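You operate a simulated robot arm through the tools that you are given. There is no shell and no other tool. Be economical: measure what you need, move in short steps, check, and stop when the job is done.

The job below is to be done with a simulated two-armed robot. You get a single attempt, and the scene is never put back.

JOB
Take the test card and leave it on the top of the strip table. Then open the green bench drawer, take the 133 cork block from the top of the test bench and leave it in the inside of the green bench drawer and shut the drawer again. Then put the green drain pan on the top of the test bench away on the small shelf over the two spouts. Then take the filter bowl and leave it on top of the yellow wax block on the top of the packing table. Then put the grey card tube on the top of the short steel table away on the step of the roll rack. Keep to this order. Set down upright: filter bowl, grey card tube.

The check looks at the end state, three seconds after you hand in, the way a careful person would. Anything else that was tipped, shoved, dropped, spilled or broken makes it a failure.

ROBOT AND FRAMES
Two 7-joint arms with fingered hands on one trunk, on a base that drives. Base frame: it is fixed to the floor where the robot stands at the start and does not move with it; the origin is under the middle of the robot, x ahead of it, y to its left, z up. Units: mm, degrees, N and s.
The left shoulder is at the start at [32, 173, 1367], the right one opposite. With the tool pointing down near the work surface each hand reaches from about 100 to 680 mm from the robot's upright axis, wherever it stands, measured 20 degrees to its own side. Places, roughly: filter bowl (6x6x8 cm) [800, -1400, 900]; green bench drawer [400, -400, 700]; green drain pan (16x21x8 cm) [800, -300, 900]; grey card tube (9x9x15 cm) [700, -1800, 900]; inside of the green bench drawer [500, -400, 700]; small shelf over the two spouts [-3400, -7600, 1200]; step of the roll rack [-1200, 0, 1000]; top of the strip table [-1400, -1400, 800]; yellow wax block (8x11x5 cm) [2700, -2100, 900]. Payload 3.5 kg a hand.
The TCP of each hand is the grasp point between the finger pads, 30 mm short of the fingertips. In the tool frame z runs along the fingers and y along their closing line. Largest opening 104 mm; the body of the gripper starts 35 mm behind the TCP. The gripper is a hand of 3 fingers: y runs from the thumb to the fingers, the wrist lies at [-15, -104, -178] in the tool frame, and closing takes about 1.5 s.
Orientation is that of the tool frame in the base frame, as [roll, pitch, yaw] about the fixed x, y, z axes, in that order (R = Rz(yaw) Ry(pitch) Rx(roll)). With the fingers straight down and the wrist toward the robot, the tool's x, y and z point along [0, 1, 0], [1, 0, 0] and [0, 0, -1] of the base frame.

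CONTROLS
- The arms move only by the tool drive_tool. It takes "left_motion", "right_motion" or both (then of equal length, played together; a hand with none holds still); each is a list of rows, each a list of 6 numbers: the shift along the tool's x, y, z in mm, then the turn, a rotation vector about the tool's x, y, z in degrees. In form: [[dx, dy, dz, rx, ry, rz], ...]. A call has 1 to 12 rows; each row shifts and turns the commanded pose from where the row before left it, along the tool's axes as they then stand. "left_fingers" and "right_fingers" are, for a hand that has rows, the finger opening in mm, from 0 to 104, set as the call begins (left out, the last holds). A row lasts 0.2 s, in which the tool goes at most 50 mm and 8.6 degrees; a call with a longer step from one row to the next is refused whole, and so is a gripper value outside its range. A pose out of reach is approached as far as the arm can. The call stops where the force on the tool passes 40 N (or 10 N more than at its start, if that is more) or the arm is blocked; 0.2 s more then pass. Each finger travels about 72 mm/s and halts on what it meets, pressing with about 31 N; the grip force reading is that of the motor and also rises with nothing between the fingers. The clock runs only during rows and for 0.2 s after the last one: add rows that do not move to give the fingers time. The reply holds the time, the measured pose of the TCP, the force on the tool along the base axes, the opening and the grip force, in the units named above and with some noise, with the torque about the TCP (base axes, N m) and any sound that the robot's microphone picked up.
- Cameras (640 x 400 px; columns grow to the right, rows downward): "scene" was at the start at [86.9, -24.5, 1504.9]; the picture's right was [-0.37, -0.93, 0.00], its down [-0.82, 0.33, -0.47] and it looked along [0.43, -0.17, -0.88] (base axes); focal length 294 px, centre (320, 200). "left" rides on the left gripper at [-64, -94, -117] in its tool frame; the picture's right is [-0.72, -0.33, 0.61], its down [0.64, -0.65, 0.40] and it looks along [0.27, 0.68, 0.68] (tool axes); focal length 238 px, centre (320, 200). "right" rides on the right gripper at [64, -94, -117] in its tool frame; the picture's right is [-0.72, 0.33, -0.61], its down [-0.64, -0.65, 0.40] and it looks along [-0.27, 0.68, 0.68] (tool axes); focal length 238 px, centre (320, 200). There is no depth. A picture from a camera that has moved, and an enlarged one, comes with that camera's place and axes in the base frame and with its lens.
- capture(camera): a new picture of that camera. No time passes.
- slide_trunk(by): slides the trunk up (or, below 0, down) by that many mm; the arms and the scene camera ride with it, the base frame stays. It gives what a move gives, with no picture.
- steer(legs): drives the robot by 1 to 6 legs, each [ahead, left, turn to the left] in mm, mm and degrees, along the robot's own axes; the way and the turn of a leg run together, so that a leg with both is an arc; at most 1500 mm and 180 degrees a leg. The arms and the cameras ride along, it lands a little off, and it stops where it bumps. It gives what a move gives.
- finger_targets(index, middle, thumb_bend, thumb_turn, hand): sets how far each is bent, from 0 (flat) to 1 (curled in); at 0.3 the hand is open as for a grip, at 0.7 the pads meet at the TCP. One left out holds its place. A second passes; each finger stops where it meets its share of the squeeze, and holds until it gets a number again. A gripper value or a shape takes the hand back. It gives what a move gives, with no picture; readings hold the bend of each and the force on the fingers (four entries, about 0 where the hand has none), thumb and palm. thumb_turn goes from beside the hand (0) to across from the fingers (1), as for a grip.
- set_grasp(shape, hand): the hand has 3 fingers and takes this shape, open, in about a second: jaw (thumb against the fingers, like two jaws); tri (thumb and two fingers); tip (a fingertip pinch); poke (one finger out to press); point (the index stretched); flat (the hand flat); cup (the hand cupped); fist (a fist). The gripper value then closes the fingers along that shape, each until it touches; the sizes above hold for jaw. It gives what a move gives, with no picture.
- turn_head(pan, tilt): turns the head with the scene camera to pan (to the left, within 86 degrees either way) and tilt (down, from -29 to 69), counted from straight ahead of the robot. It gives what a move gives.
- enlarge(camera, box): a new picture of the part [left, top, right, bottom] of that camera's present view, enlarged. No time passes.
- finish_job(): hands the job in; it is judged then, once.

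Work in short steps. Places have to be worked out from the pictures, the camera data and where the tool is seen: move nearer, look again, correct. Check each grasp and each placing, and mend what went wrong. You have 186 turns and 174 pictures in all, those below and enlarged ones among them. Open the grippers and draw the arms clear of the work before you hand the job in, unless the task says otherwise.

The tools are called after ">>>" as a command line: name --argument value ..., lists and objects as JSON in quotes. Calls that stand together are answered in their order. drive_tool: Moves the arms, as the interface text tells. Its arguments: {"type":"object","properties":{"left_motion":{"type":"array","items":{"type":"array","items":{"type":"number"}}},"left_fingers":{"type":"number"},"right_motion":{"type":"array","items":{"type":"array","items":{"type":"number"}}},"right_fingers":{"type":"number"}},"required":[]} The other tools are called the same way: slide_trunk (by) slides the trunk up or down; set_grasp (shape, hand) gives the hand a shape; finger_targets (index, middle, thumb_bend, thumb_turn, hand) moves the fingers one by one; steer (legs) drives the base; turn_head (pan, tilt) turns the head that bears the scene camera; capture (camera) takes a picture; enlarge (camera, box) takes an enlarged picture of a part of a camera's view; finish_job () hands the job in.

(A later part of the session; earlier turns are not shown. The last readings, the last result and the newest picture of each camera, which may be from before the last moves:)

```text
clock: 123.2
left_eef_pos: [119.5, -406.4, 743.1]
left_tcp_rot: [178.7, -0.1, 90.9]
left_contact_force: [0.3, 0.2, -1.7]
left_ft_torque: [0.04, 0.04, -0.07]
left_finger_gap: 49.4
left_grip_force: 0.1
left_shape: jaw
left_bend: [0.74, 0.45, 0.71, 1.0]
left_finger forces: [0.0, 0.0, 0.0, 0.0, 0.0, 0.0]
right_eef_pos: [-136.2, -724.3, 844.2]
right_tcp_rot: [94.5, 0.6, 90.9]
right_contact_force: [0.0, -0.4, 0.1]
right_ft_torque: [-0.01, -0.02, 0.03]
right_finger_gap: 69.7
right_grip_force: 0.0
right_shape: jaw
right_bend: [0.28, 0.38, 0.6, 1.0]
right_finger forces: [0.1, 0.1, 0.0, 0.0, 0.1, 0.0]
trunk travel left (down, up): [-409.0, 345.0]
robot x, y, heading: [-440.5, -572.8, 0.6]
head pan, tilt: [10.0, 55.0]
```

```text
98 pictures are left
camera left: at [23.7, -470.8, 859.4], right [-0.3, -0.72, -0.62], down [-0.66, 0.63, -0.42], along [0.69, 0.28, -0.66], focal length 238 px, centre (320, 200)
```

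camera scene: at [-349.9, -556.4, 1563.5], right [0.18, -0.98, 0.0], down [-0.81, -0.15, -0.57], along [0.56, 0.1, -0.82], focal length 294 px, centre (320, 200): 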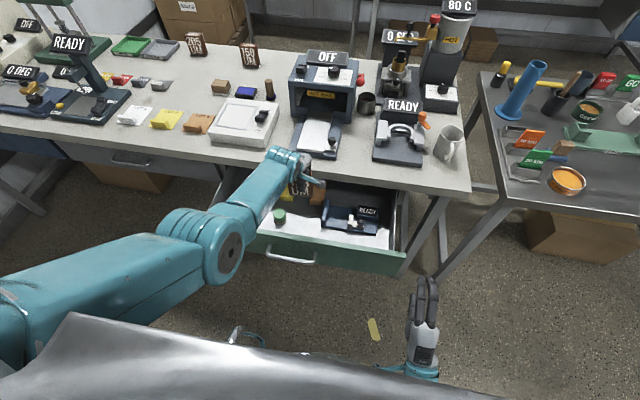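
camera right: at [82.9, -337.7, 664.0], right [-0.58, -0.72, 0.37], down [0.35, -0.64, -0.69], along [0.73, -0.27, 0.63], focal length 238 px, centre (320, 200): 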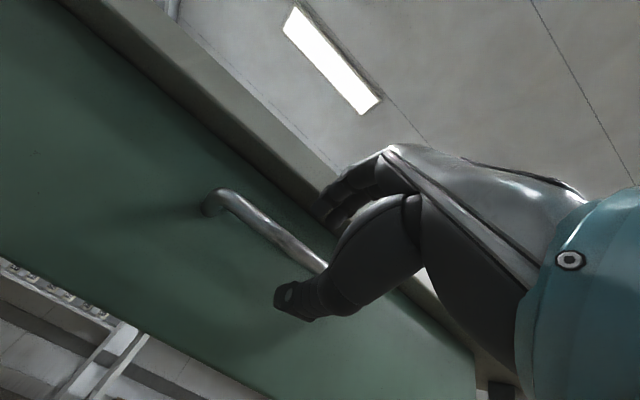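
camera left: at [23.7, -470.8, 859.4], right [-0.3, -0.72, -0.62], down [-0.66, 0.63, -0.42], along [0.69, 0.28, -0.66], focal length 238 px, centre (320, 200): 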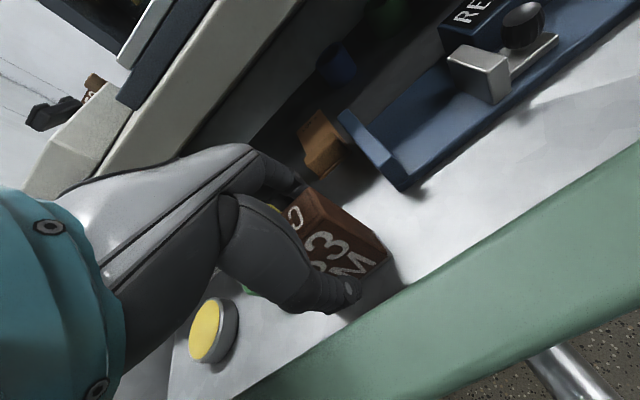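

Released and standing. Raise straight up with the trunk.

>>> slide_trunk --by 120

>>> steer --legs '[[-60, 0, 0]]'

>>> capture --camera "scene"

```text
clock: 124.7
left_eef_pos: [121.4, -404.5, 869.5]
left_tcp_rot: [178.2, 0.0, 91.1]
left_contact_force: [0.1, -0.5, 0.2]
left_ft_torque: [0.05, 0.0, -0.01]
left_finger_gap: 49.6
left_grip_force: 0.1
left_shape: jaw
left_bend: [0.74, 0.45, 0.71, 1.0]
left_finger forces: [0.1, 0.0, 0.0, 0.0, 0.0, 0.0]
right_eef_pos: [-136.5, -725.1, 964.1]
right_tcp_rot: [94.6, 0.7, 90.8]
right_contact_force: [-0.5, 0.1, -1.1]
right_ft_torque: [0.01, -0.02, 0.01]
right_finger_gap: 69.6
right_grip_force: 0.0
right_shape: jaw
right_bend: [0.28, 0.38, 0.6, 1.0]
right_finger forces: [0.1, 0.0, 0.0, 0.0, 0.0, 0.0]
trunk travel left (down, up): [-529.0, 225.0]
robot x, y, heading: [-442.4, -569.0, 0.6]
head pan, tilt: [10.0, 55.0]
```

```text
clock: 125.6
left_eef_pos: [60.1, -405.5, 871.1]
left_tcp_rot: [178.0, -0.1, 90.9]
left_contact_force: [-0.6, 0.2, 0.5]
left_ft_torque: [-0.01, -0.03, 0.01]
left_finger_gap: 49.7
left_grip_force: 0.0
left_shape: jaw
left_bend: [0.74, 0.45, 0.71, 1.0]
left_finger forces: [0.1, 0.1, 0.1, 0.0, 0.1, 0.0]
right_eef_pos: [-196.2, -725.1, 965.7]
right_tcp_rot: [94.4, 0.6, 90.8]
right_contact_force: [0.3, 0.3, 0.3]
right_ft_torque: [0.06, 0.0, 0.05]
right_finger_gap: 69.6
right_grip_force: 0.1
right_shape: jaw
right_bend: [0.28, 0.38, 0.6, 1.0]
right_finger forces: [0.1, 0.0, 0.0, 0.0, 0.0, 0.0]
trunk travel left (down, up): [-529.0, 225.0]
robot x, y, heading: [-503.1, -568.0, 0.6]
head pan, tilt: [10.0, 55.0]
```

```text
97 pictures are left
camera scene: at [-413.6, -557.0, 1580.8], right [0.18, -0.98, 0.0], down [-0.8, -0.15, -0.57], along [0.56, 0.1, -0.82], focal length 294 px, centre (320, 200)
```

scene: 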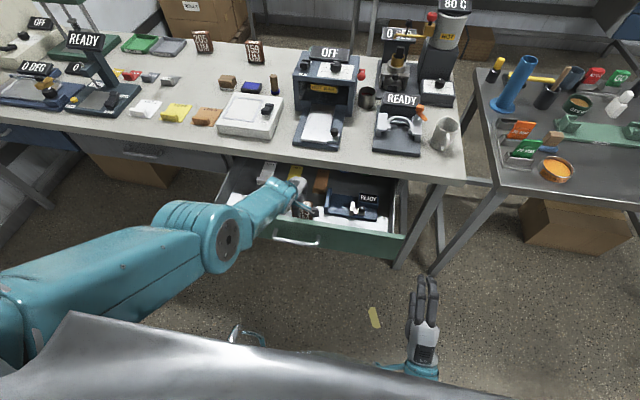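

Cork sits in the drawer. I raise the left hand, lower the right hand, fist its fingers and shift left so it faces the panel at y≈-505.

>>> drive_tool --left_motion '[[0, 0, -40, 0, 0, 0], [0, 0, -40, 0, 0, 0], [0, -10, -40, 0, 0, 0], [0, -20, -40, 0, 0, 0], [0, -20, 0, 0, 0, 0]]' --right_motion '[[0, -44, 0, 0, 0, 0], [0, -44, 0, 0, 0, 0], [0, -44, 0, 0, 0, 0], [0, -44, 0, 0, 0, 0], [0, -44, 0, 0, 0, 0]]' --right_fingers 0

>>> steer --legs '[[0, 220, 0]]'

>>> turn_head --pan -10 --tilt 55

>>> capture --camera "scene"

```text
clock: 127.0
left_eef_pos: [47.2, -381.2, 1081.8]
left_tcp_rot: [172.0, -1.9, 92.3]
left_contact_force: [0.7, 0.1, -0.3]
left_ft_torque: [0.0, -0.03, -0.02]
left_finger_gap: 50.0
left_grip_force: 0.0
left_shape: jaw
left_bend: [0.74, 0.45, 0.71, 1.0]
left_finger forces: [0.0, 0.1, 0.0, 0.0, 0.1, 0.0]
right_eef_pos: [-224.5, -730.9, 950.0]
right_tcp_rot: [94.4, 0.7, 90.9]
right_contact_force: [0.7, 0.5, 0.5]
right_ft_torque: [-0.04, -0.03, -0.02]
right_finger_gap: 0.0
right_grip_force: 31.2
right_shape: jaw
right_bend: [0.7, 0.7, 0.48, 1.0]
right_finger forces: [0.0, 0.1, 0.0, 0.1, 0.0, 0.0]
right hand out of reach, approached as far as the arm can: row 1, 2, 3, 4, 5
trunk travel left (down, up): [-529.0, 225.0]
robot x, y, heading: [-499.4, -570.6, 0.5]
head pan, tilt: [10.0, 55.0]
stopped in row 5 (left hand): the arm was blocked; the commanded pose is now the measured one
```

```text
clock: 128.7
left_eef_pos: [44.9, -168.6, 1078.9]
left_tcp_rot: [172.1, -1.9, 92.0]
left_contact_force: [0.7, 0.3, 0.0]
left_ft_torque: [-0.01, 0.0, 0.01]
left_finger_gap: 49.9
left_grip_force: 0.0
left_shape: jaw
left_bend: [0.74, 0.45, 0.71, 1.0]
left_finger forces: [0.0, 0.0, 0.0, 0.0, 0.1, 0.0]
right_eef_pos: [-227.5, -516.6, 948.8]
right_tcp_rot: [94.5, 0.7, 90.6]
right_contact_force: [0.7, 0.7, -0.1]
right_ft_torque: [0.02, 0.02, 0.01]
right_finger_gap: 0.0
right_grip_force: 30.8
right_shape: jaw
right_bend: [0.7, 0.7, 0.48, 1.0]
right_finger forces: [0.0, 0.0, 0.0, 0.1, 0.0, 0.0]
trunk travel left (down, up): [-529.0, 225.0]
robot x, y, heading: [-505.1, -354.8, 0.5]
head pan, tilt: [10.0, 55.0]
```

```text
clock: 129.5
left_eef_pos: [46.8, -167.7, 1080.0]
left_tcp_rot: [172.0, -2.1, 92.2]
left_contact_force: [-0.6, 0.6, 0.0]
left_ft_torque: [0.0, 0.02, 0.03]
left_finger_gap: 50.2
left_grip_force: 0.1
left_shape: jaw
left_bend: [0.74, 0.45, 0.71, 1.0]
left_finger forces: [0.0, 0.1, 0.0, 0.1, 0.0, 0.0]
right_eef_pos: [-227.3, -517.1, 948.3]
right_tcp_rot: [94.3, 0.6, 90.5]
right_contact_force: [-0.2, -1.2, 0.1]
right_ft_torque: [0.0, 0.02, 0.03]
right_finger_gap: 0.1
right_grip_force: 31.4
right_shape: jaw
right_bend: [0.7, 0.7, 0.48, 1.0]
right_finger forces: [0.0, 0.0, 0.0, 0.0, 0.1, 0.0]
trunk travel left (down, up): [-529.0, 225.0]
robot x, y, heading: [-505.6, -352.9, 0.0]
head pan, tilt: [-10.0, 55.0]
```

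```text
96 pictures are left
camera scene: at [-413.1, -367.0, 1580.7], right [-0.17, -0.99, 0.0], down [-0.81, 0.14, -0.57], along [0.57, -0.1, -0.82], focal length 294 px, centre (320, 200)
```

scene: 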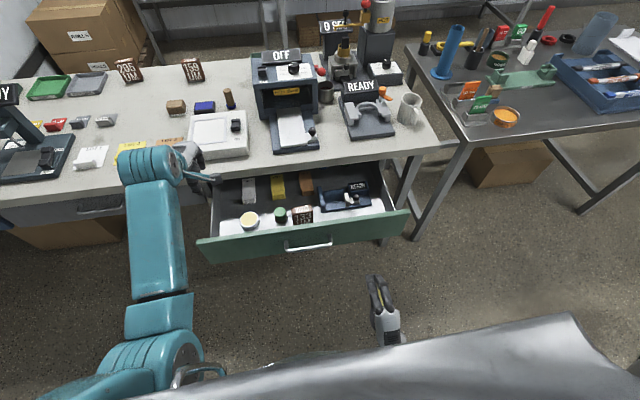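

Cork is in the drawer next to the green jar. To get the right hand low I'll lower the trunk; first I turn the left hand to point forward so it can stay high.

>>> drive_tool --left_motion '[[0, 0, 0, -8, 0, 0], [0, 0, 0, -8, 0, 0], [0, 0, 0, -8, 0, 0], [0, 0, 0, -8, 0, 0], [0, 0, 0, -8, 0, 0], [0, 0, 0, -8, 0, 0], [0, 0, 0, -8, 0, 0], [0, 0, 0, -8, 0, 0], [0, 0, 0, -8, 0, 0]]'

>>> slide_trunk --by -205

>>> drive_tool --left_motion '[[0, 40, -12, 0, 0, 0], [0, 40, -12, 0, 0, 0], [0, 40, -12, 0, 0, 0], [0, 40, -12, 0, 0, 0], [0, 30, -10, 0, 0, 0]]'

>>> capture --camera "scene"

```text
clock: 131.5
left_eef_pos: [47.9, -170.9, 1081.0]
left_tcp_rot: [99.9, -1.7, 92.3]
left_contact_force: [0.9, -0.3, -0.8]
left_ft_torque: [0.01, 0.0, -0.01]
left_finger_gap: 49.9
left_grip_force: 0.1
left_shape: jaw
left_bend: [0.74, 0.45, 0.71, 1.0]
left_finger forces: [0.0, 0.1, 0.1, 0.0, 0.0, 0.0]
right_eef_pos: [-227.3, -517.3, 948.5]
right_tcp_rot: [94.5, 0.6, 90.7]
right_contact_force: [0.4, -0.4, -1.1]
right_ft_torque: [0.04, -0.03, 0.01]
right_finger_gap: 0.2
right_grip_force: 31.0
right_shape: jaw
right_bend: [0.7, 0.7, 0.48, 1.0]
right_finger forces: [0.0, 0.0, 0.1, 0.0, 0.0, 0.0]
trunk travel left (down, up): [-529.0, 225.0]
robot x, y, heading: [-502.5, -351.5, 0.4]
head pan, tilt: [-10.0, 55.0]
```

```text
clock: 133.7
left_eef_pos: [46.9, -168.5, 874.9]
left_tcp_rot: [100.1, -1.9, 92.1]
left_contact_force: [-0.5, -0.1, 1.2]
left_ft_torque: [0.0, -0.02, 0.0]
left_finger_gap: 50.0
left_grip_force: 0.0
left_shape: jaw
left_bend: [0.74, 0.45, 0.71, 1.0]
left_finger forces: [0.0, 0.0, 0.0, 0.1, 0.0, 0.0]
right_eef_pos: [-225.6, -518.0, 743.2]
right_tcp_rot: [94.4, 0.7, 90.4]
right_contact_force: [-0.7, -0.2, 0.1]
right_ft_torque: [0.0, 0.02, 0.02]
right_finger_gap: 0.3
right_grip_force: 31.2
right_shape: jaw
right_bend: [0.7, 0.7, 0.48, 1.0]
right_finger forces: [0.0, 0.0, 0.1, 0.0, 0.0, 0.0]
trunk travel left (down, up): [-324.0, 430.0]
robot x, y, heading: [-502.8, -349.4, 0.2]
head pan, tilt: [-10.0, 55.0]
```

```text
clock: 134.9
left_eef_pos: [25.2, -169.9, 1077.2]
left_tcp_rot: [99.1, -4.5, 92.1]
left_contact_force: [0.0, 0.3, -0.2]
left_ft_torque: [0.02, -0.02, -0.02]
left_finger_gap: 50.2
left_grip_force: 0.0
left_shape: jaw
left_bend: [0.74, 0.45, 0.71, 1.0]
left_finger forces: [0.0, 0.0, 0.0, 0.0, 0.0, 0.1]
right_eef_pos: [-227.4, -516.3, 743.3]
right_tcp_rot: [94.5, 0.7, 90.6]
right_contact_force: [0.0, 0.5, 0.0]
right_ft_torque: [-0.02, 0.03, 0.03]
right_finger_gap: 0.1
right_grip_force: 31.1
right_shape: jaw
right_bend: [0.7, 0.7, 0.48, 1.0]
right_finger forces: [0.1, 0.0, 0.0, 0.1, 0.0, 0.1]
trunk travel left (down, up): [-324.0, 430.0]
robot x, y, heading: [-501.9, -354.5, 0.3]
head pan, tilt: [-10.0, 55.0]
```

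```text
95 pictures are left
camera scene: at [-369.9, -366.6, 1374.1], right [-0.17, -0.99, 0.0], down [-0.81, 0.14, -0.57], along [0.57, -0.1, -0.82], focal length 294 px, centre (320, 200)
```

scene: 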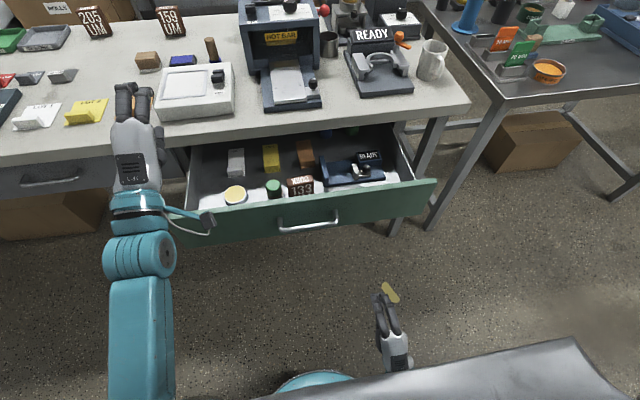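

All clear: I drive forward so the right knuckles push the drawer panel at y≈-517.

>>> steer --legs '[[330, 0, 0]]'

>>> capture --camera "scene"

```text
clock: 137.1
left_eef_pos: [352.9, -166.9, 1072.9]
left_tcp_rot: [99.5, -4.6, 92.1]
left_contact_force: [0.4, 0.3, 0.5]
left_ft_torque: [0.02, -0.01, 0.01]
left_finger_gap: 50.1
left_grip_force: 0.1
left_shape: jaw
left_bend: [0.74, 0.45, 0.71, 1.0]
left_finger forces: [0.0, 0.0, 0.1, 0.1, 0.0, 0.1]
right_eef_pos: [103.9, -513.1, 742.2]
right_tcp_rot: [94.5, 0.7, 90.9]
right_contact_force: [0.2, 0.2, 0.2]
right_ft_torque: [0.05, -0.01, 0.01]
right_finger_gap: 0.0
right_grip_force: 30.9
right_shape: jaw
right_bend: [0.7, 0.7, 0.48, 1.0]
right_finger forces: [0.0, 0.1, 0.1, 0.1, 0.1, 0.0]
trunk travel left (down, up): [-324.0, 430.0]
robot x, y, heading: [-175.6, -349.8, 0.6]
head pan, tilt: [-10.0, 55.0]
```

```text
94 pictures are left
camera scene: at [-40.1, -363.3, 1374.1], right [-0.16, -0.99, 0.0], down [-0.81, 0.13, -0.57], along [0.57, -0.09, -0.82], focal length 294 px, centre (320, 200)
```

scene: 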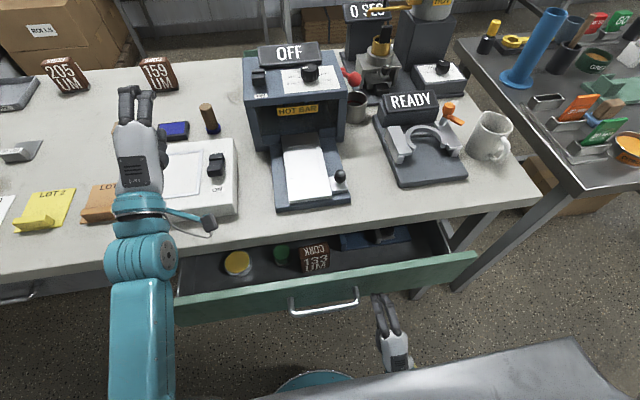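

The drawer is closing. Continue in two shorter legs.

>>> steer --legs '[[110, 0, 0]]'

>>> capture --camera "scene"

```text
clock: 138.3
left_eef_pos: [463.8, -164.6, 1072.5]
left_tcp_rot: [99.5, -4.8, 92.2]
left_contact_force: [0.4, 0.2, -0.3]
left_ft_torque: [0.04, -0.02, 0.01]
left_finger_gap: 50.0
left_grip_force: 0.1
left_shape: jaw
left_bend: [0.74, 0.45, 0.71, 1.0]
left_finger forces: [0.1, 0.1, 0.0, 0.0, 0.0, 0.1]
right_eef_pos: [213.6, -512.0, 744.0]
right_tcp_rot: [94.6, 0.7, 91.0]
right_contact_force: [-0.2, 0.4, -0.2]
right_ft_torque: [-0.01, 0.03, -0.01]
right_finger_gap: 0.0
right_grip_force: 30.8
right_shape: jaw
right_bend: [0.7, 0.7, 0.48, 1.0]
right_finger forces: [0.0, 0.1, 0.0, 0.0, 0.0, 0.1]
trunk travel left (down, up): [-324.0, 430.0]
robot x, y, heading: [-68.8, -352.7, 0.6]
head pan, tilt: [-10.0, 55.0]
```

```text
93 pictures are left
camera scene: at [71.0, -362.2, 1374.0], right [-0.16, -0.99, 0.0], down [-0.81, 0.13, -0.57], along [0.57, -0.09, -0.82], focal length 294 px, centre (320, 200)
```

scene: 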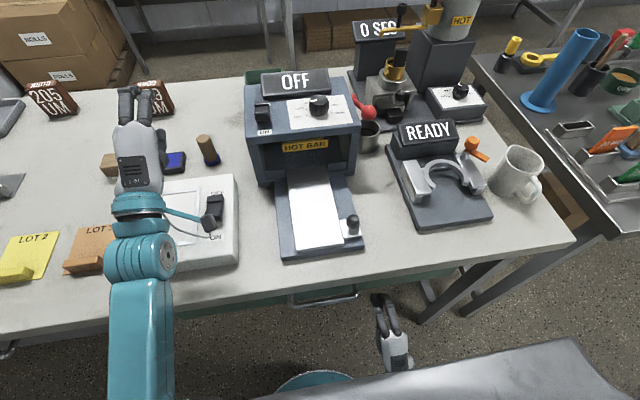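

Nearly shut. I push the last bit with the arm until force shows it is closed.

>>> drive_tool --right_motion '[[0, 0.8, 10, 0, 0, 0], [0, 0.8, 10, 0, 0, 0], [0, 0.8, 10, 0, 0, 0], [0, 0.8, 10, 0, 0, 0], [0, 0.8, 8, 0, 0, 0], [0, 0.8, 8, 0, 0, 0]]'

>>> capture --camera "right"

```text
clock: 139.5
left_eef_pos: [462.6, -166.0, 1072.7]
left_tcp_rot: [99.6, -5.0, 92.2]
left_contact_force: [0.9, -0.6, -0.1]
left_ft_torque: [-0.02, -0.03, 0.02]
left_finger_gap: 50.0
left_grip_force: 0.0
left_shape: jaw
left_bend: [0.74, 0.45, 0.71, 1.0]
left_finger forces: [0.0, 0.1, 0.0, 0.0, 0.0, 0.1]
right_eef_pos: [249.7, -510.5, 741.9]
right_tcp_rot: [94.7, 0.6, 91.0]
right_contact_force: [-18.5, -1.2, 5.4]
right_ft_torque: [0.01, -0.25, -0.02]
right_finger_gap: 0.1
right_grip_force: 31.2
right_shape: jaw
right_bend: [0.7, 0.7, 0.48, 1.0]
right_finger forces: [0.1, 0.0, 0.0, 0.0, 0.1, 0.1]
trunk travel left (down, up): [-324.0, 430.0]
robot x, y, heading: [-61.4, -349.4, 0.6]
head pan, tilt: [-10.0, 55.0]
stopped in row 5 (right hand): the force on the tool passed its limit (the readings are from after the stop); the commanded pose is now the measured one
```

```text
92 pictures are left
camera right: at [123.7, -448.2, 658.1], right [-0.57, -0.73, 0.38], down [0.36, -0.64, -0.68], along [0.74, -0.25, 0.63], focal length 238 px, centre (320, 200)
```

right: 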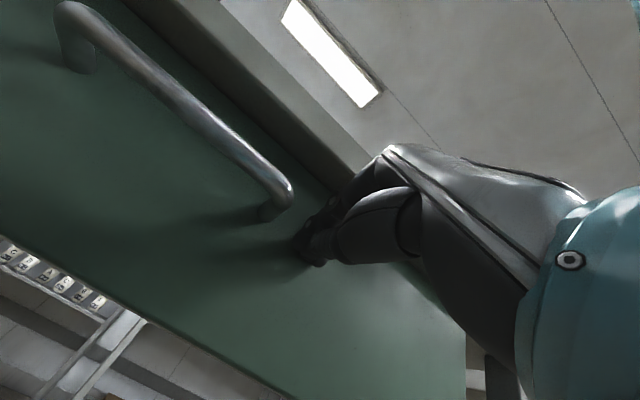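

Force stop: the drawer is shut. Now I withdraw the right hand and raise it, and begin turning the left hand (thumb to the left) for grasping the pan's left rim.

>>> drive_tool --right_motion '[[0, 0, -30, 0, 0, 0], [0, 0, -40, 0, 0, 0], [0, 0, -40, 0, 0, 0], [0, 45, 0, 0, 0, 0], [0, 45, 0, 0, 0, 0], [0, 45, 0, 0, 0, 0], [0, 45, 0, 0, 0, 0], [0, 45, 0, 0, 0, 0], [0, 45, 0, 0, 0, 0], [0, 45, 0, 0, 0, 0]]' --right_fingers 60

>>> drive_tool --left_motion '[[0, 0, 0, 0, 0, 8.2], [0, 0, 0, 0, 0, 8.2], [0, 0, 0, 0, 0, 8.2], [0, 0, 0, 0, 0, 8.2], [0, 0, 0, 0, 0, 8.2], [0, 0, 0, 0, 0, 8.2], [0, 0, 0, 0, 0, 8.2], [0, 0, 0, 0, 0, 8.2], [0, 0, 0, 0, 0, 8.2], [0, 0, 0, 0, 0, 8.2], [0, 0, 0, 0, 0, 8]]'

>>> capture --camera "scene"

```text
clock: 140.2
left_eef_pos: [464.1, -163.7, 1072.4]
left_tcp_rot: [99.5, -5.0, 92.2]
left_contact_force: [-0.1, -0.1, 0.6]
left_ft_torque: [0.0, -0.01, 0.0]
left_finger_gap: 49.8
left_grip_force: 0.0
left_shape: jaw
left_bend: [0.74, 0.45, 0.71, 1.0]
left_finger forces: [0.0, 0.1, 0.0, 0.1, 0.0, 0.1]
right_eef_pos: [182.7, -517.7, 752.8]
right_tcp_rot: [93.4, 1.3, 89.9]
right_contact_force: [0.7, -3.7, -0.1]
right_ft_torque: [-0.2, 0.0, 0.33]
right_finger_gap: 59.7
right_grip_force: 0.0
right_shape: jaw
right_bend: [0.74, 0.41, 0.66, 1.0]
right_finger forces: [0.0, 0.0, 0.1, 0.0, 0.0, 0.0]
trunk travel left (down, up): [-324.0, 430.0]
robot x, y, heading: [-59.0, -348.6, 0.9]
head pan, tilt: [-10.0, 55.0]
stopped in row 3 (right hand): the force on the tool passed its limit (the readings are from after the stop); the commanded pose is now the measured one
```

```text
clock: 142.6
left_eef_pos: [462.9, -164.9, 1073.0]
left_tcp_rot: [-151.7, -79.2, -25.9]
left_contact_force: [-0.4, 1.1, 0.9]
left_ft_torque: [0.03, -0.05, 0.05]
left_finger_gap: 50.0
left_grip_force: 0.1
left_shape: jaw
left_bend: [0.74, 0.45, 0.71, 1.0]
left_finger forces: [0.0, 0.0, 0.1, 0.0, 0.1, 0.0]
right_eef_pos: [181.3, -517.0, 752.8]
right_tcp_rot: [93.3, 1.2, 89.8]
right_contact_force: [4.0, -5.1, -0.7]
right_ft_torque: [-0.58, -0.49, 0.45]
right_finger_gap: 59.7
right_grip_force: 0.0
right_shape: jaw
right_bend: [0.74, 0.41, 0.66, 1.0]
right_finger forces: [0.0, 0.0, 0.0, 0.0, 0.0, 0.1]
trunk travel left (down, up): [-324.0, 430.0]
robot x, y, heading: [-66.0, -348.5, 0.4]
head pan, tilt: [-10.0, 55.0]
```

```text
91 pictures are left
camera scene: at [69.3, -362.4, 1374.1], right [-0.16, -0.99, 0.0], down [-0.81, 0.13, -0.57], along [0.57, -0.09, -0.82], focal length 294 px, centre (320, 200)
```

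scene: 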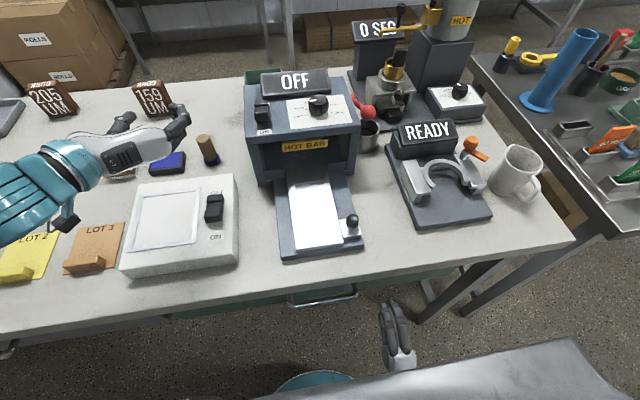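

The right hand met a sideways force while withdrawing; I look with its camera.

>>> capture --camera "right"

>>> enlarge --camera "scene" --box '[240, 240, 480, 390]'

```text
90 pictures are left
camera right: at [59.6, -453.0, 666.1], right [-0.6, -0.71, 0.38], down [0.36, -0.66, -0.66], along [0.72, -0.26, 0.65], focal length 238 px, centre (320, 200)
```

right: 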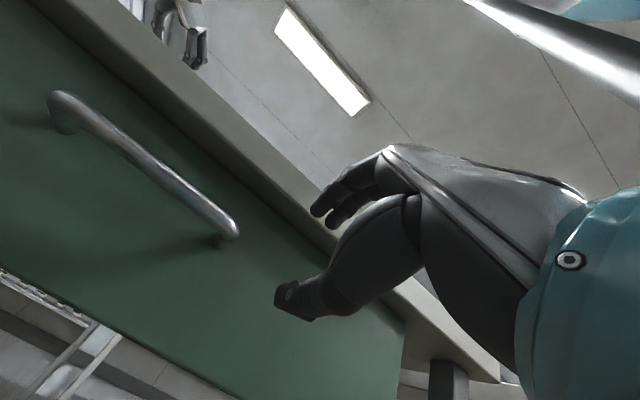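

```text
2.67 times, centred on (360, 315) of scene
camera zoom: at [69.3, -362.4, 1374.1], right [-0.16, -0.99, 0.0], down [-0.81, 0.13, -0.57], along [0.57, -0.09, -0.82], focal length 783 px, centre (213, -107)
```

zoom: 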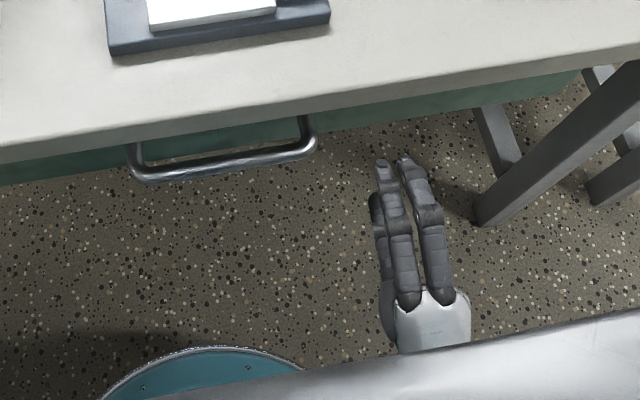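

Drawer is shut and hand free; it is touching the robot's own body. Move it outward and up.

>>> drive_tool --right_motion '[[-15, 10, 10, 0, 0, 0], [-10, 40, 0, 0, 0, 0], [0, 45, 0, 0, 0, 0], [0, 45, 0, 0, 0, 0], [0, 45, 0, 0, 0, 0], [0, 45, 0, 0, 0, 0], [0, 45, 0, 0, 0, 0], [0, 45, 0, 0, 0, 0]]'

>>> drive_tool --left_motion '[[0, 0, 0, 0, -8, 0], [0, 0, 0, 0, -8, 0], [0, 0, 0, 0, -8, 0], [0, 0, 0, 0, -8, 0], [0, 0, 0, 0, -4, 0]]'

>>> capture --camera "left"

>>> capture --camera "scene"

```text
clock: 144.4
left_eef_pos: [462.3, -163.6, 1072.8]
left_tcp_rot: [-152.3, -79.4, -25.2]
left_contact_force: [0.8, 0.1, 0.3]
left_ft_torque: [0.0, 0.06, 0.0]
left_finger_gap: 50.3
left_grip_force: 0.0
left_shape: jaw
left_bend: [0.74, 0.45, 0.71, 1.0]
left_finger forces: [0.1, 0.0, 0.0, 0.1, 0.0, 0.1]
right_eef_pos: [211.5, -536.0, 1073.8]
right_tcp_rot: [93.3, 1.2, 90.0]
right_contact_force: [-0.1, 0.5, -0.6]
right_ft_torque: [0.01, -0.01, 0.02]
right_finger_gap: 59.8
right_grip_force: 0.0
right_shape: jaw
right_bend: [0.74, 0.41, 0.66, 1.0]
right_finger forces: [0.0, 0.0, 0.0, 0.1, 0.1, 0.0]
trunk travel left (down, up): [-324.0, 430.0]
robot x, y, heading: [-60.4, -351.7, 0.5]
head pan, tilt: [-10.0, 55.0]
```

```text
clock: 145.6
left_eef_pos: [462.3, -164.1, 1073.2]
left_tcp_rot: [-172.9, -44.2, -2.8]
left_contact_force: [0.4, 0.0, -0.7]
left_ft_torque: [0.02, 0.0, -0.03]
left_finger_gap: 50.2
left_grip_force: 0.1
left_shape: jaw
left_bend: [0.74, 0.45, 0.71, 1.0]
left_finger forces: [0.0, 0.0, 0.0, 0.1, 0.1, 0.0]
right_eef_pos: [210.8, -536.2, 1072.6]
right_tcp_rot: [93.2, 1.2, 89.9]
right_contact_force: [0.7, -0.1, 0.2]
right_ft_torque: [-0.02, 0.0, 0.01]
right_finger_gap: 59.9
right_grip_force: 0.1
right_shape: jaw
right_bend: [0.74, 0.41, 0.66, 1.0]
right_finger forces: [0.0, 0.0, 0.0, 0.0, 0.0, 0.0]
trunk travel left (down, up): [-324.0, 430.0]
robot x, y, heading: [-63.7, -347.4, 0.6]
head pan, tilt: [-10.0, 55.0]
```

```text
88 pictures are left
camera left: at [332.0, -78.9, 1121.1], right [-0.1, 0.4, -0.91], down [0.72, 0.66, 0.22], along [0.69, -0.63, -0.35], focal length 238 px, centre (320, 200)
```

left: 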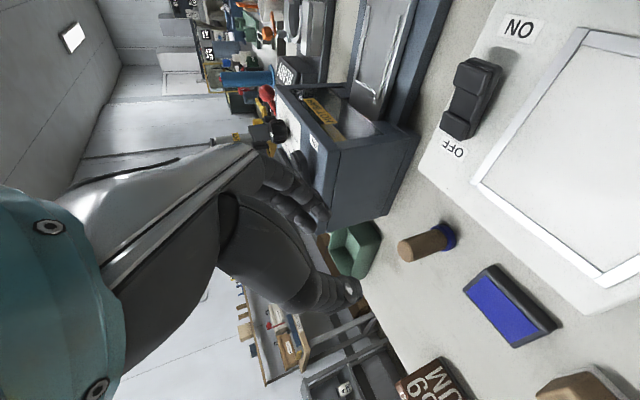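

```text
87 pictures are left
camera scene: at [69.3, -362.4, 1374.1], right [-0.16, -0.99, 0.0], down [-0.81, 0.13, -0.57], along [0.57, -0.09, -0.82], focal length 294 px, centre (320, 200)
```

scene: 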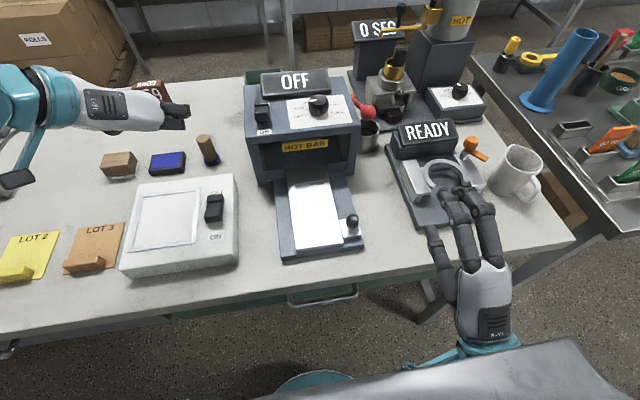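

The orientation works. Drive ahead 110 and right 60, then look at the pan.

>>> steer --legs '[[110, -60, 0]]'

>>> drive_tool --left_motion '[[0, 0, 0, 0, 0, 0], [-25, 0, -25, 0, 0, 0], [0, 0, 0, 0, 0, 0]]' --left_fingers 70

>>> capture --camera "left"

>>> capture --camera "scene"

```text
clock: 146.8
left_eef_pos: [574.2, -223.5, 1073.2]
left_tcp_rot: [-173.0, -44.3, -2.8]
left_contact_force: [0.0, -0.7, -0.1]
left_ft_torque: [0.01, 0.01, -0.03]
left_finger_gap: 50.3
left_grip_force: 0.0
left_shape: jaw
left_bend: [0.74, 0.45, 0.71, 1.0]
left_finger forces: [0.0, 0.1, 0.0, 0.1, 0.0, 0.1]
right_eef_pos: [322.5, -594.5, 1072.4]
right_tcp_rot: [93.3, 1.2, 89.9]
right_contact_force: [0.5, -1.2, 0.1]
right_ft_torque: [-0.01, 0.02, 0.01]
right_finger_gap: 59.7
right_grip_force: 0.1
right_shape: jaw
right_bend: [0.74, 0.41, 0.66, 1.0]
right_finger forces: [0.0, 0.0, 0.0, 0.1, 0.0, 0.0]
trunk travel left (down, up): [-324.0, 430.0]
robot x, y, heading: [46.0, -406.7, 0.2]
head pan, tilt: [-10.0, 55.0]
```

```text
clock: 147.7
left_eef_pos: [539.1, -225.7, 1073.4]
left_tcp_rot: [-173.1, -44.3, -2.6]
left_contact_force: [0.7, -0.6, -0.1]
left_ft_torque: [0.0, -0.02, -0.04]
left_finger_gap: 69.6
left_grip_force: 0.0
left_shape: jaw
left_bend: [0.28, 0.38, 0.6, 1.0]
left_finger forces: [0.0, 0.0, 0.0, 0.0, 0.1, 0.0]
right_eef_pos: [321.7, -595.3, 1073.1]
right_tcp_rot: [93.3, 1.1, 90.1]
right_contact_force: [-0.2, 0.0, -0.4]
right_ft_torque: [-0.01, 0.03, 0.0]
right_finger_gap: 59.7
right_grip_force: 0.0
right_shape: jaw
right_bend: [0.74, 0.41, 0.66, 1.0]
right_finger forces: [0.0, 0.0, 0.0, 0.0, 0.1, 0.0]
trunk travel left (down, up): [-324.0, 430.0]
robot x, y, heading: [49.1, -407.9, 0.6]
head pan, tilt: [-10.0, 55.0]
```

```text
86 pictures are left
camera left: at [408.2, -140.1, 1121.1], right [-0.1, 0.4, -0.91], down [0.72, 0.66, 0.22], along [0.69, -0.63, -0.35], focal length 238 px, centre (320, 200)
```

left: 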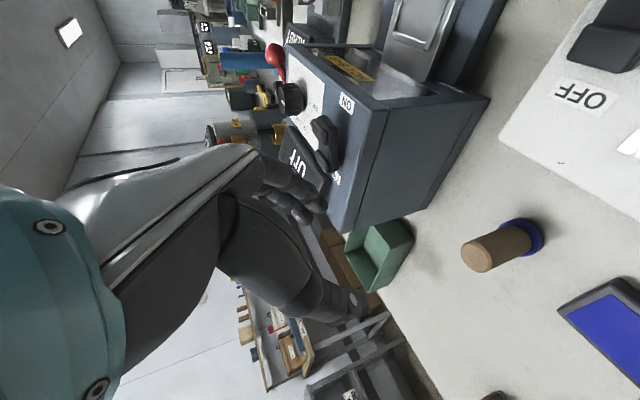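

```text
85 pictures are left
camera scene: at [180.8, -422.0, 1374.1], right [-0.16, -0.99, 0.0], down [-0.81, 0.13, -0.57], along [0.57, -0.09, -0.82], focal length 294 px, centre (320, 200)
```

scene: 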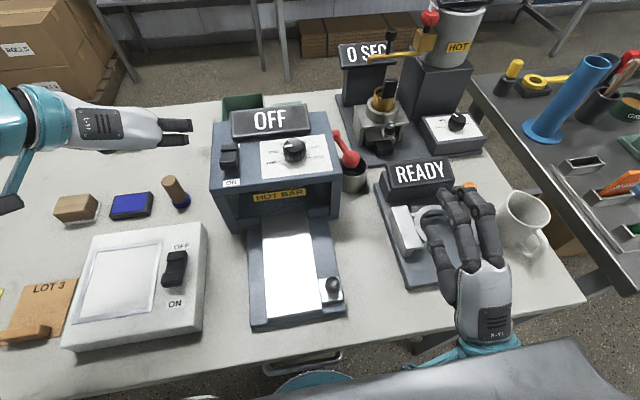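

>>> enlarge --camera "left" --box '[300, 190, 460, 290]'

>>> enlarge --camera "scene" --box '[190, 60, 350, 160]'

```text
4.00 times, centred on (380, 240) of left
camera zoom: at [408.2, -140.1, 1121.1], right [-0.1, 0.4, -0.91], down [0.72, 0.66, 0.22], along [0.69, -0.63, -0.35], focal length 953 px, centre (80, 40)
```

zoom: 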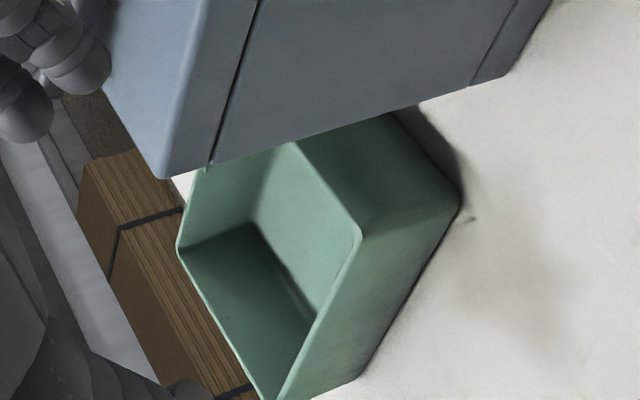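

```text
4.00 times, centred on (270, 110) of scene
camera zoom: at [180.8, -422.0, 1374.1], right [-0.16, -0.99, 0.0], down [-0.81, 0.13, -0.57], along [0.57, -0.09, -0.82], focal length 1175 px, centre (520, 560)
```

zoom: 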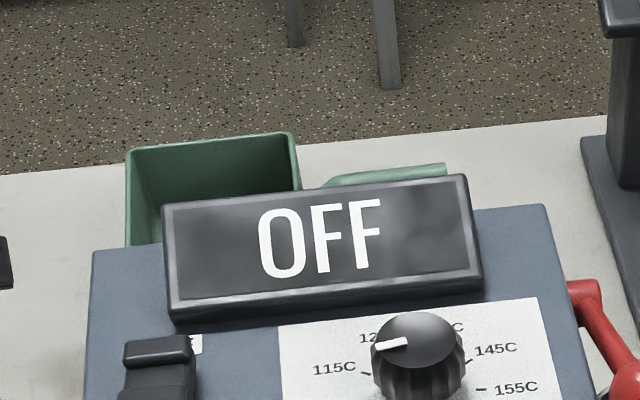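

Pan geometry: left wall at y≈-280, x 712–862, rim z≈905. I move the left hand above mid-wall first.

>>> drive_tool --left_motion '[[19.2, 11.5, 36.1, 0, 0, 0], [19.2, 11.5, 36.1, 0, 0, 0], [19.2, 11.5, 36.1, 0, 0, 0], [19.2, 11.5, 36.1, 0, 0, 0], [19.2, 11.5, 36.1, 0, 0, 0], [19.0, 11.2, 36.1, 0, 0, 0], [0, 0, 0, 0, 0, 0]]' --left_fingers 60

>>> capture --camera "left"

>>> capture --camera "scene"

```text
clock: 149.2
left_eef_pos: [773.4, -276.2, 996.0]
left_tcp_rot: [-173.2, -44.4, -2.5]
left_contact_force: [0.3, 0.3, 1.2]
left_ft_torque: [0.03, 0.0, -0.01]
left_finger_gap: 60.6
left_grip_force: 0.0
left_shape: jaw
left_bend: [0.74, 0.41, 0.66, 1.0]
left_finger forces: [0.0, 0.0, 0.1, 0.0, 0.1, 0.1]
right_eef_pos: [319.9, -594.6, 1072.3]
right_tcp_rot: [93.2, 1.2, 90.0]
right_contact_force: [-1.1, -0.1, 0.0]
right_ft_torque: [-0.02, -0.01, 0.0]
right_finger_gap: 59.7
right_grip_force: 0.0
right_shape: jaw
right_bend: [0.74, 0.41, 0.66, 1.0]
right_finger forces: [0.0, 0.0, 0.1, 0.0, 0.0, 0.0]
trunk travel left (down, up): [-324.0, 430.0]
robot x, y, heading: [45.4, -412.8, 0.9]
head pan, tilt: [-10.0, 55.0]
```

```text
82 pictures are left
camera left: at [642.8, -190.9, 1042.5], right [-0.1, 0.4, -0.91], down [0.72, 0.66, 0.22], along [0.69, -0.63, -0.35], focal length 238 px, centre (320, 200)
```

left: 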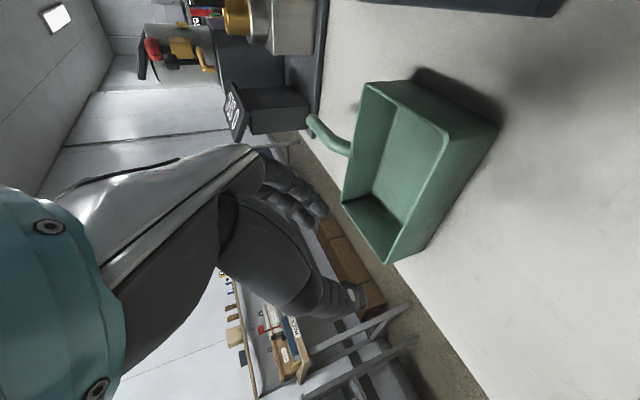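

```text
81 pictures are left
camera scene: at [180.0, -421.3, 1374.2], right [-0.16, -0.99, 0.0], down [-0.81, 0.13, -0.57], along [0.57, -0.09, -0.82], focal length 294 px, centre (320, 200)
```

scene: 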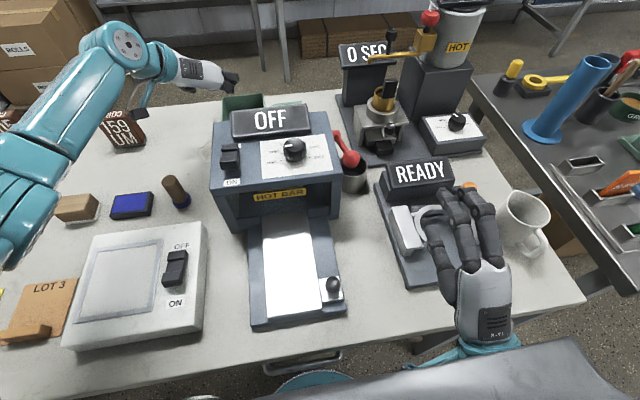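

Rim wall confirmed at y≈-277. Descend vertically so that fingers go inside and the thumb outside.

>>> drive_tool --left_motion '[[-18, 2.3, 18.5, 0, 0, 0], [-18, 2.3, 18.5, 0, 0, 0], [-18, 2.3, 18.5, 0, 0, 0], [-16, 2.3, 16.5, 0, 0, 0], [0, 0, 0, 0, 0, 0]]'

>>> capture --camera "left"

```text
clock: 150.4
left_eef_pos: [769.8, -280.4, 890.9]
left_tcp_rot: [-173.2, -44.4, -2.5]
left_contact_force: [0.1, -0.5, 0.2]
left_ft_torque: [0.01, -0.04, -0.01]
left_finger_gap: 60.3
left_grip_force: 0.1
left_shape: jaw
left_bend: [0.74, 0.41, 0.66, 1.0]
left_finger forces: [0.0, 0.0, 0.1, 0.1, 0.0, 0.1]
left hand out of reach, approached as far as the arm can: row 4
right_eef_pos: [321.8, -595.1, 1072.8]
right_tcp_rot: [93.2, 1.1, 90.0]
right_contact_force: [-0.6, -0.3, -1.0]
right_ft_torque: [0.03, 0.02, 0.0]
right_finger_gap: 59.7
right_grip_force: 0.0
right_shape: jaw
right_bend: [0.74, 0.41, 0.66, 1.0]
right_finger forces: [0.1, 0.1, 0.0, 0.1, 0.0, 0.0]
trunk travel left (down, up): [-324.0, 430.0]
robot x, y, heading: [46.3, -408.0, 0.7]
head pan, tilt: [-10.0, 55.0]
```

```text
80 pictures are left
camera left: at [639.2, -193.9, 939.2], right [-0.1, 0.4, -0.91], down [0.71, 0.66, 0.22], along [0.69, -0.63, -0.35], focal length 238 px, centre (320, 200)
```

left: 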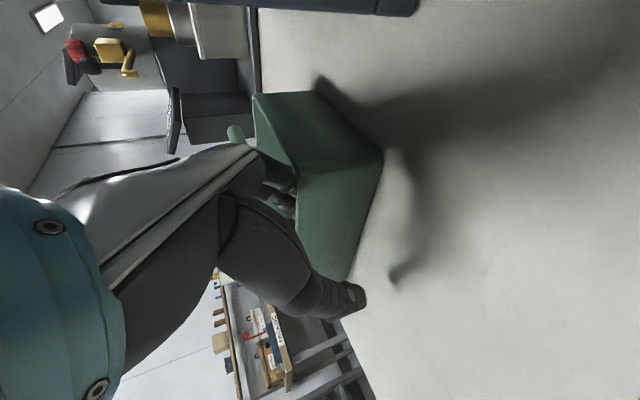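

Fingers are inside and thumb outside the wall. Close.

>>> drive_tool --left_motion '[[0, 0, 0, 0, 0, 0], [0, 0, 0, 0, 0, 0], [0, 0, 0, 0, 0, 0], [0, 0, 0, 0, 0, 0], [0, 0, 0, 0, 0, 0], [0, 0, 0, 0, 0, 0], [0, 0, 0, 0, 0, 0]]' --left_fingers 0

>>> drive_tool --left_motion '[[10, 0, -10, 0, 0, 0], [17, 0, -17, 0, 0, 0]]'

>>> capture --camera "left"

```text
clock: 152.1
left_eef_pos: [770.8, -278.4, 891.3]
left_tcp_rot: [-173.1, -44.4, -2.6]
left_contact_force: [-0.7, 0.2, 0.7]
left_ft_torque: [-0.04, 0.0, -0.06]
left_finger_gap: 0.2
left_grip_force: 30.5
left_shape: jaw
left_bend: [0.71, 0.7, 0.7, 1.0]
left_finger forces: [17.8, 9.5, 0.0, 0.0, 27.1, 0.0]
right_eef_pos: [321.5, -595.8, 1072.9]
right_tcp_rot: [93.3, 1.2, 90.0]
right_contact_force: [1.3, 1.0, 0.3]
right_ft_torque: [0.0, 0.02, 0.01]
right_finger_gap: 60.1
right_grip_force: 0.1
right_shape: jaw
right_bend: [0.74, 0.41, 0.66, 1.0]
right_finger forces: [0.1, 0.0, 0.0, 0.1, 0.1, 0.1]
trunk travel left (down, up): [-324.0, 430.0]
robot x, y, heading: [50.1, -409.2, 1.0]
head pan, tilt: [-10.0, 55.0]
```

```text
clock: 152.7
left_eef_pos: [770.8, -284.6, 930.9]
left_tcp_rot: [-173.2, -44.2, -2.6]
left_contact_force: [0.5, -0.7, -1.9]
left_ft_torque: [0.12, 0.02, -0.03]
left_finger_gap: 0.5
left_grip_force: 31.3
left_shape: jaw
left_bend: [0.71, 0.68, 0.71, 1.0]
left_finger forces: [16.5, 13.4, 0.1, 0.0, 29.5, 0.0]
right_eef_pos: [321.8, -595.3, 1072.7]
right_tcp_rot: [93.3, 1.2, 89.9]
right_contact_force: [-0.7, -1.6, 0.5]
right_ft_torque: [0.02, 0.0, -0.01]
right_finger_gap: 59.8
right_grip_force: 0.0
right_shape: jaw
right_bend: [0.74, 0.41, 0.66, 1.0]
right_finger forces: [0.0, 0.1, 0.0, 0.0, 0.0, 0.0]
trunk travel left (down, up): [-324.0, 430.0]
robot x, y, heading: [49.2, -408.2, 0.6]
head pan, tilt: [-10.0, 55.0]
```

```text
79 pictures are left
camera left: at [639.4, -198.5, 978.4], right [-0.1, 0.4, -0.91], down [0.72, 0.66, 0.22], along [0.69, -0.63, -0.35], focal length 238 px, centre (320, 200)
```

left: 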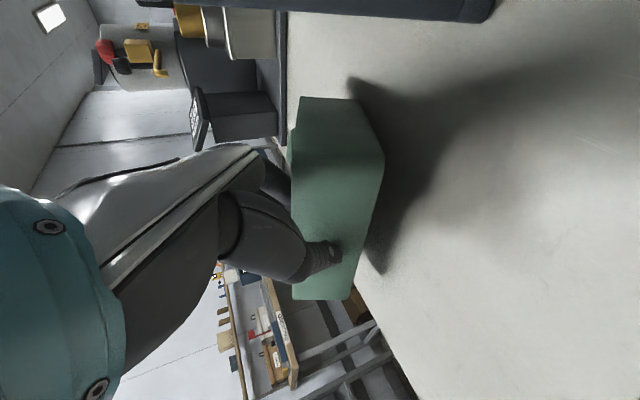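

Pan held firmly and light. I lift it with the trunk by 230 mm to clear the devices.

>>> slide_trunk --by 230

>>> capture --camera "scene"

>>> capture --camera "left"

```text
clock: 155.1
left_eef_pos: [764.8, -284.0, 1200.5]
left_tcp_rot: [-172.7, -47.4, -3.0]
left_contact_force: [-0.2, -0.4, -2.8]
left_ft_torque: [0.13, 0.06, 0.01]
left_finger_gap: 0.3
left_grip_force: 31.2
left_shape: jaw
left_bend: [0.71, 0.67, 0.71, 1.0]
left_finger forces: [15.6, 15.4, 0.0, 0.0, 29.2, 0.0]
right_eef_pos: [323.1, -595.7, 1302.1]
right_tcp_rot: [93.4, 1.2, 90.0]
right_contact_force: [-0.6, 0.7, -0.1]
right_ft_torque: [-0.02, -0.02, 0.04]
right_finger_gap: 59.8
right_grip_force: 0.1
right_shape: jaw
right_bend: [0.74, 0.41, 0.66, 1.0]
right_finger forces: [0.0, 0.0, 0.0, 0.0, 0.0, 0.0]
trunk travel left (down, up): [-554.0, 200.0]
robot x, y, heading: [48.9, -409.6, 0.7]
head pan, tilt: [-10.0, 55.0]
```

```text
78 pictures are left
camera scene: at [135.3, -422.3, 1605.6], right [-0.16, -0.99, 0.0], down [-0.81, 0.13, -0.57], along [0.57, -0.09, -0.82], focal length 294 px, centre (320, 200)
```

scene: 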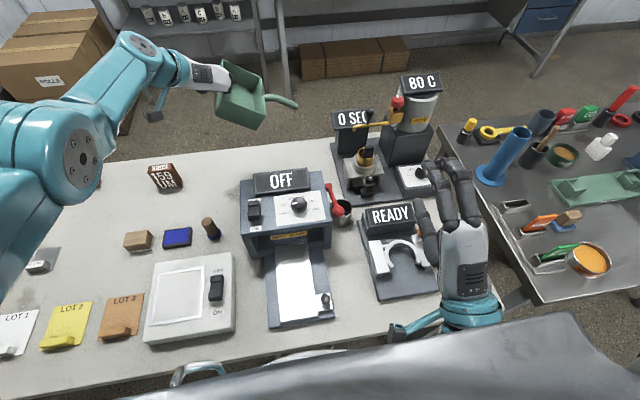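

```text
77 pictures are left
camera left: at [631.4, -199.2, 1241.0], right [-0.05, 0.4, -0.91], down [0.7, 0.66, 0.26], along [0.71, -0.63, -0.31], focal length 238 px, centre (320, 200)
```

left: 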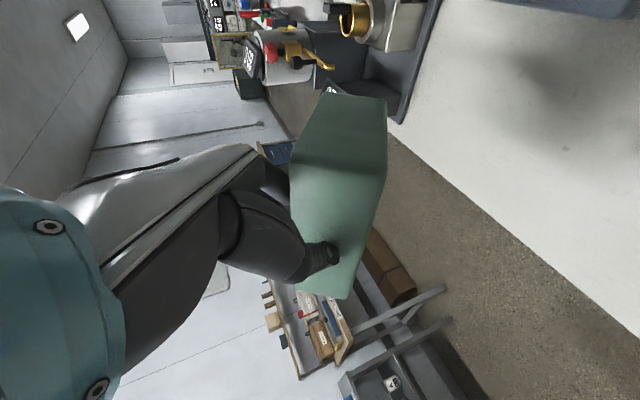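

Pan secured. Back away from the bench, draw the arm in a bit, turn to face -y and drive along the corridor.

>>> steer --legs '[[-450, 0, 0]]'

>>> drive_tool --left_motion '[[-26, 0, -26, 0, 0, 0], [-26, 0, -26, 0, 0, 0], [-26, 0, -26, 0, 0, 0], [-26, 0, -26, 0, 0, 0], [-26, 0, -26, 0, 0, 0]]'

>>> steer --legs '[[-50, 0, 0], [0, 0, -90], [1400, 0, 0]]'

>>> turn_head --pan -25 --tilt 15

>>> capture --camera "scene"

```text
clock: 157.8
left_eef_pos: [314.7, -291.1, 1200.7]
left_tcp_rot: [-172.7, -47.6, -3.2]
left_contact_force: [-0.1, 0.4, -2.9]
left_ft_torque: [0.12, 0.04, -0.02]
left_finger_gap: 0.4
left_grip_force: 30.7
left_shape: jaw
left_bend: [0.71, 0.67, 0.71, 1.0]
left_finger forces: [15.6, 15.5, 0.0, 0.0, 29.2, 0.1]
right_eef_pos: [-130.1, -599.4, 1303.9]
right_tcp_rot: [93.3, 1.2, 89.5]
right_contact_force: [-0.9, 0.1, 0.4]
right_ft_torque: [-0.03, -0.04, 0.02]
right_finger_gap: 59.6
right_grip_force: 0.0
right_shape: jaw
right_bend: [0.74, 0.41, 0.66, 1.0]
right_finger forces: [0.0, 0.0, 0.0, 0.1, 0.0, 0.0]
trunk travel left (down, up): [-554.0, 200.0]
robot x, y, heading: [-402.2, -413.9, 0.6]
head pan, tilt: [-10.0, 55.0]
```

```text
clock: 159.0
left_eef_pos: [308.4, -297.5, 1169.8]
left_tcp_rot: [-173.6, -47.9, -2.3]
left_contact_force: [-0.5, -0.2, -3.9]
left_ft_torque: [0.15, 0.06, -0.01]
left_finger_gap: 0.5
left_grip_force: 30.9
left_shape: jaw
left_bend: [0.71, 0.66, 0.71, 1.0]
left_finger forces: [14.6, 16.0, 0.0, 0.0, 28.6, 0.1]
left hand out of reach, approached as far as the arm can: row 1, 2, 3, 4, 5
right_eef_pos: [-129.7, -600.8, 1303.0]
right_tcp_rot: [93.3, 1.2, 89.5]
right_contact_force: [-0.5, 1.2, 0.4]
right_ft_torque: [0.05, -0.06, -0.04]
right_finger_gap: 60.0
right_grip_force: 0.0
right_shape: jaw
right_bend: [0.74, 0.41, 0.66, 1.0]
right_finger forces: [0.0, 0.0, 0.1, 0.1, 0.0, 0.0]
trunk travel left (down, up): [-554.0, 200.0]
robot x, y, heading: [-404.2, -409.3, 0.2]
head pan, tilt: [-10.0, 55.0]
```

```text
clock: 170.3
left_eef_pos: [-400.7, -2498.0, 1170.7]
left_tcp_rot: [-173.6, -47.9, -94.1]
left_contact_force: [0.0, 0.0, -3.2]
left_ft_torque: [0.05, -0.15, 0.0]
left_finger_gap: 0.0
left_grip_force: 31.1
left_shape: jaw
left_bend: [0.71, 0.66, 0.71, 1.0]
left_finger forces: [14.1, 15.8, 0.0, 0.0, 28.0, 0.0]
right_eef_pos: [-689.8, -2051.9, 1302.9]
right_tcp_rot: [93.3, 1.2, -2.2]
right_contact_force: [0.4, -0.7, 0.4]
right_ft_torque: [0.0, 0.01, 0.0]
right_finger_gap: 60.1
right_grip_force: 0.0
right_shape: jaw
right_bend: [0.74, 0.41, 0.66, 1.0]
right_finger forces: [0.0, 0.0, 0.1, 0.0, 0.0, 0.0]
trunk travel left (down, up): [-554.0, 200.0]
robot x, y, heading: [-496.2, -1784.1, -91.5]
head pan, tilt: [-10.0, 55.0]
```

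```text
clock: 171.3
left_eef_pos: [-400.6, -2497.8, 1170.9]
left_tcp_rot: [-173.6, -47.9, -94.1]
left_contact_force: [0.9, 0.0, -2.7]
left_ft_torque: [0.04, -0.11, 0.04]
left_finger_gap: 0.2
left_grip_force: 30.8
left_shape: jaw
left_bend: [0.71, 0.66, 0.71, 1.0]
left_finger forces: [14.2, 16.2, 0.1, 0.1, 28.1, 0.0]
right_eef_pos: [-690.7, -2053.2, 1303.1]
right_tcp_rot: [93.3, 1.2, -2.1]
right_contact_force: [-0.2, 0.4, 0.3]
right_ft_torque: [0.01, -0.01, -0.02]
right_finger_gap: 59.8
right_grip_force: 0.1
right_shape: jaw
right_bend: [0.74, 0.41, 0.66, 1.0]
right_finger forces: [0.0, 0.0, 0.0, 0.0, 0.0, 0.1]
trunk travel left (down, up): [-554.0, 200.0]
robot x, y, heading: [-497.7, -1782.8, -91.4]
head pan, tilt: [-25.0, 15.0]
```

```text
76 pictures are left
camera scene: at [-536.4, -1884.1, 1665.9], right [-0.9, 0.45, 0.0], down [0.12, 0.23, -0.97], along [-0.43, -0.86, -0.26], focal length 294 px, centre (320, 200)
```

scene: 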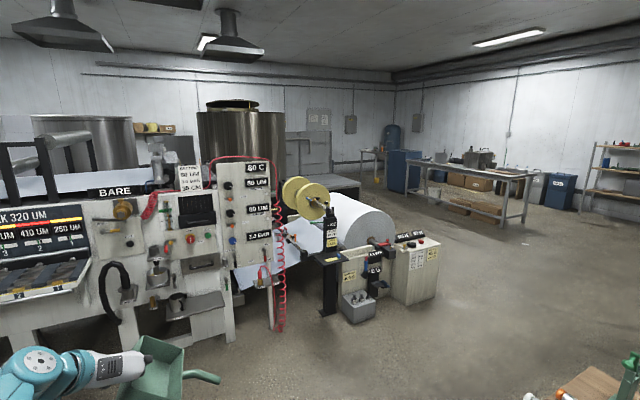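

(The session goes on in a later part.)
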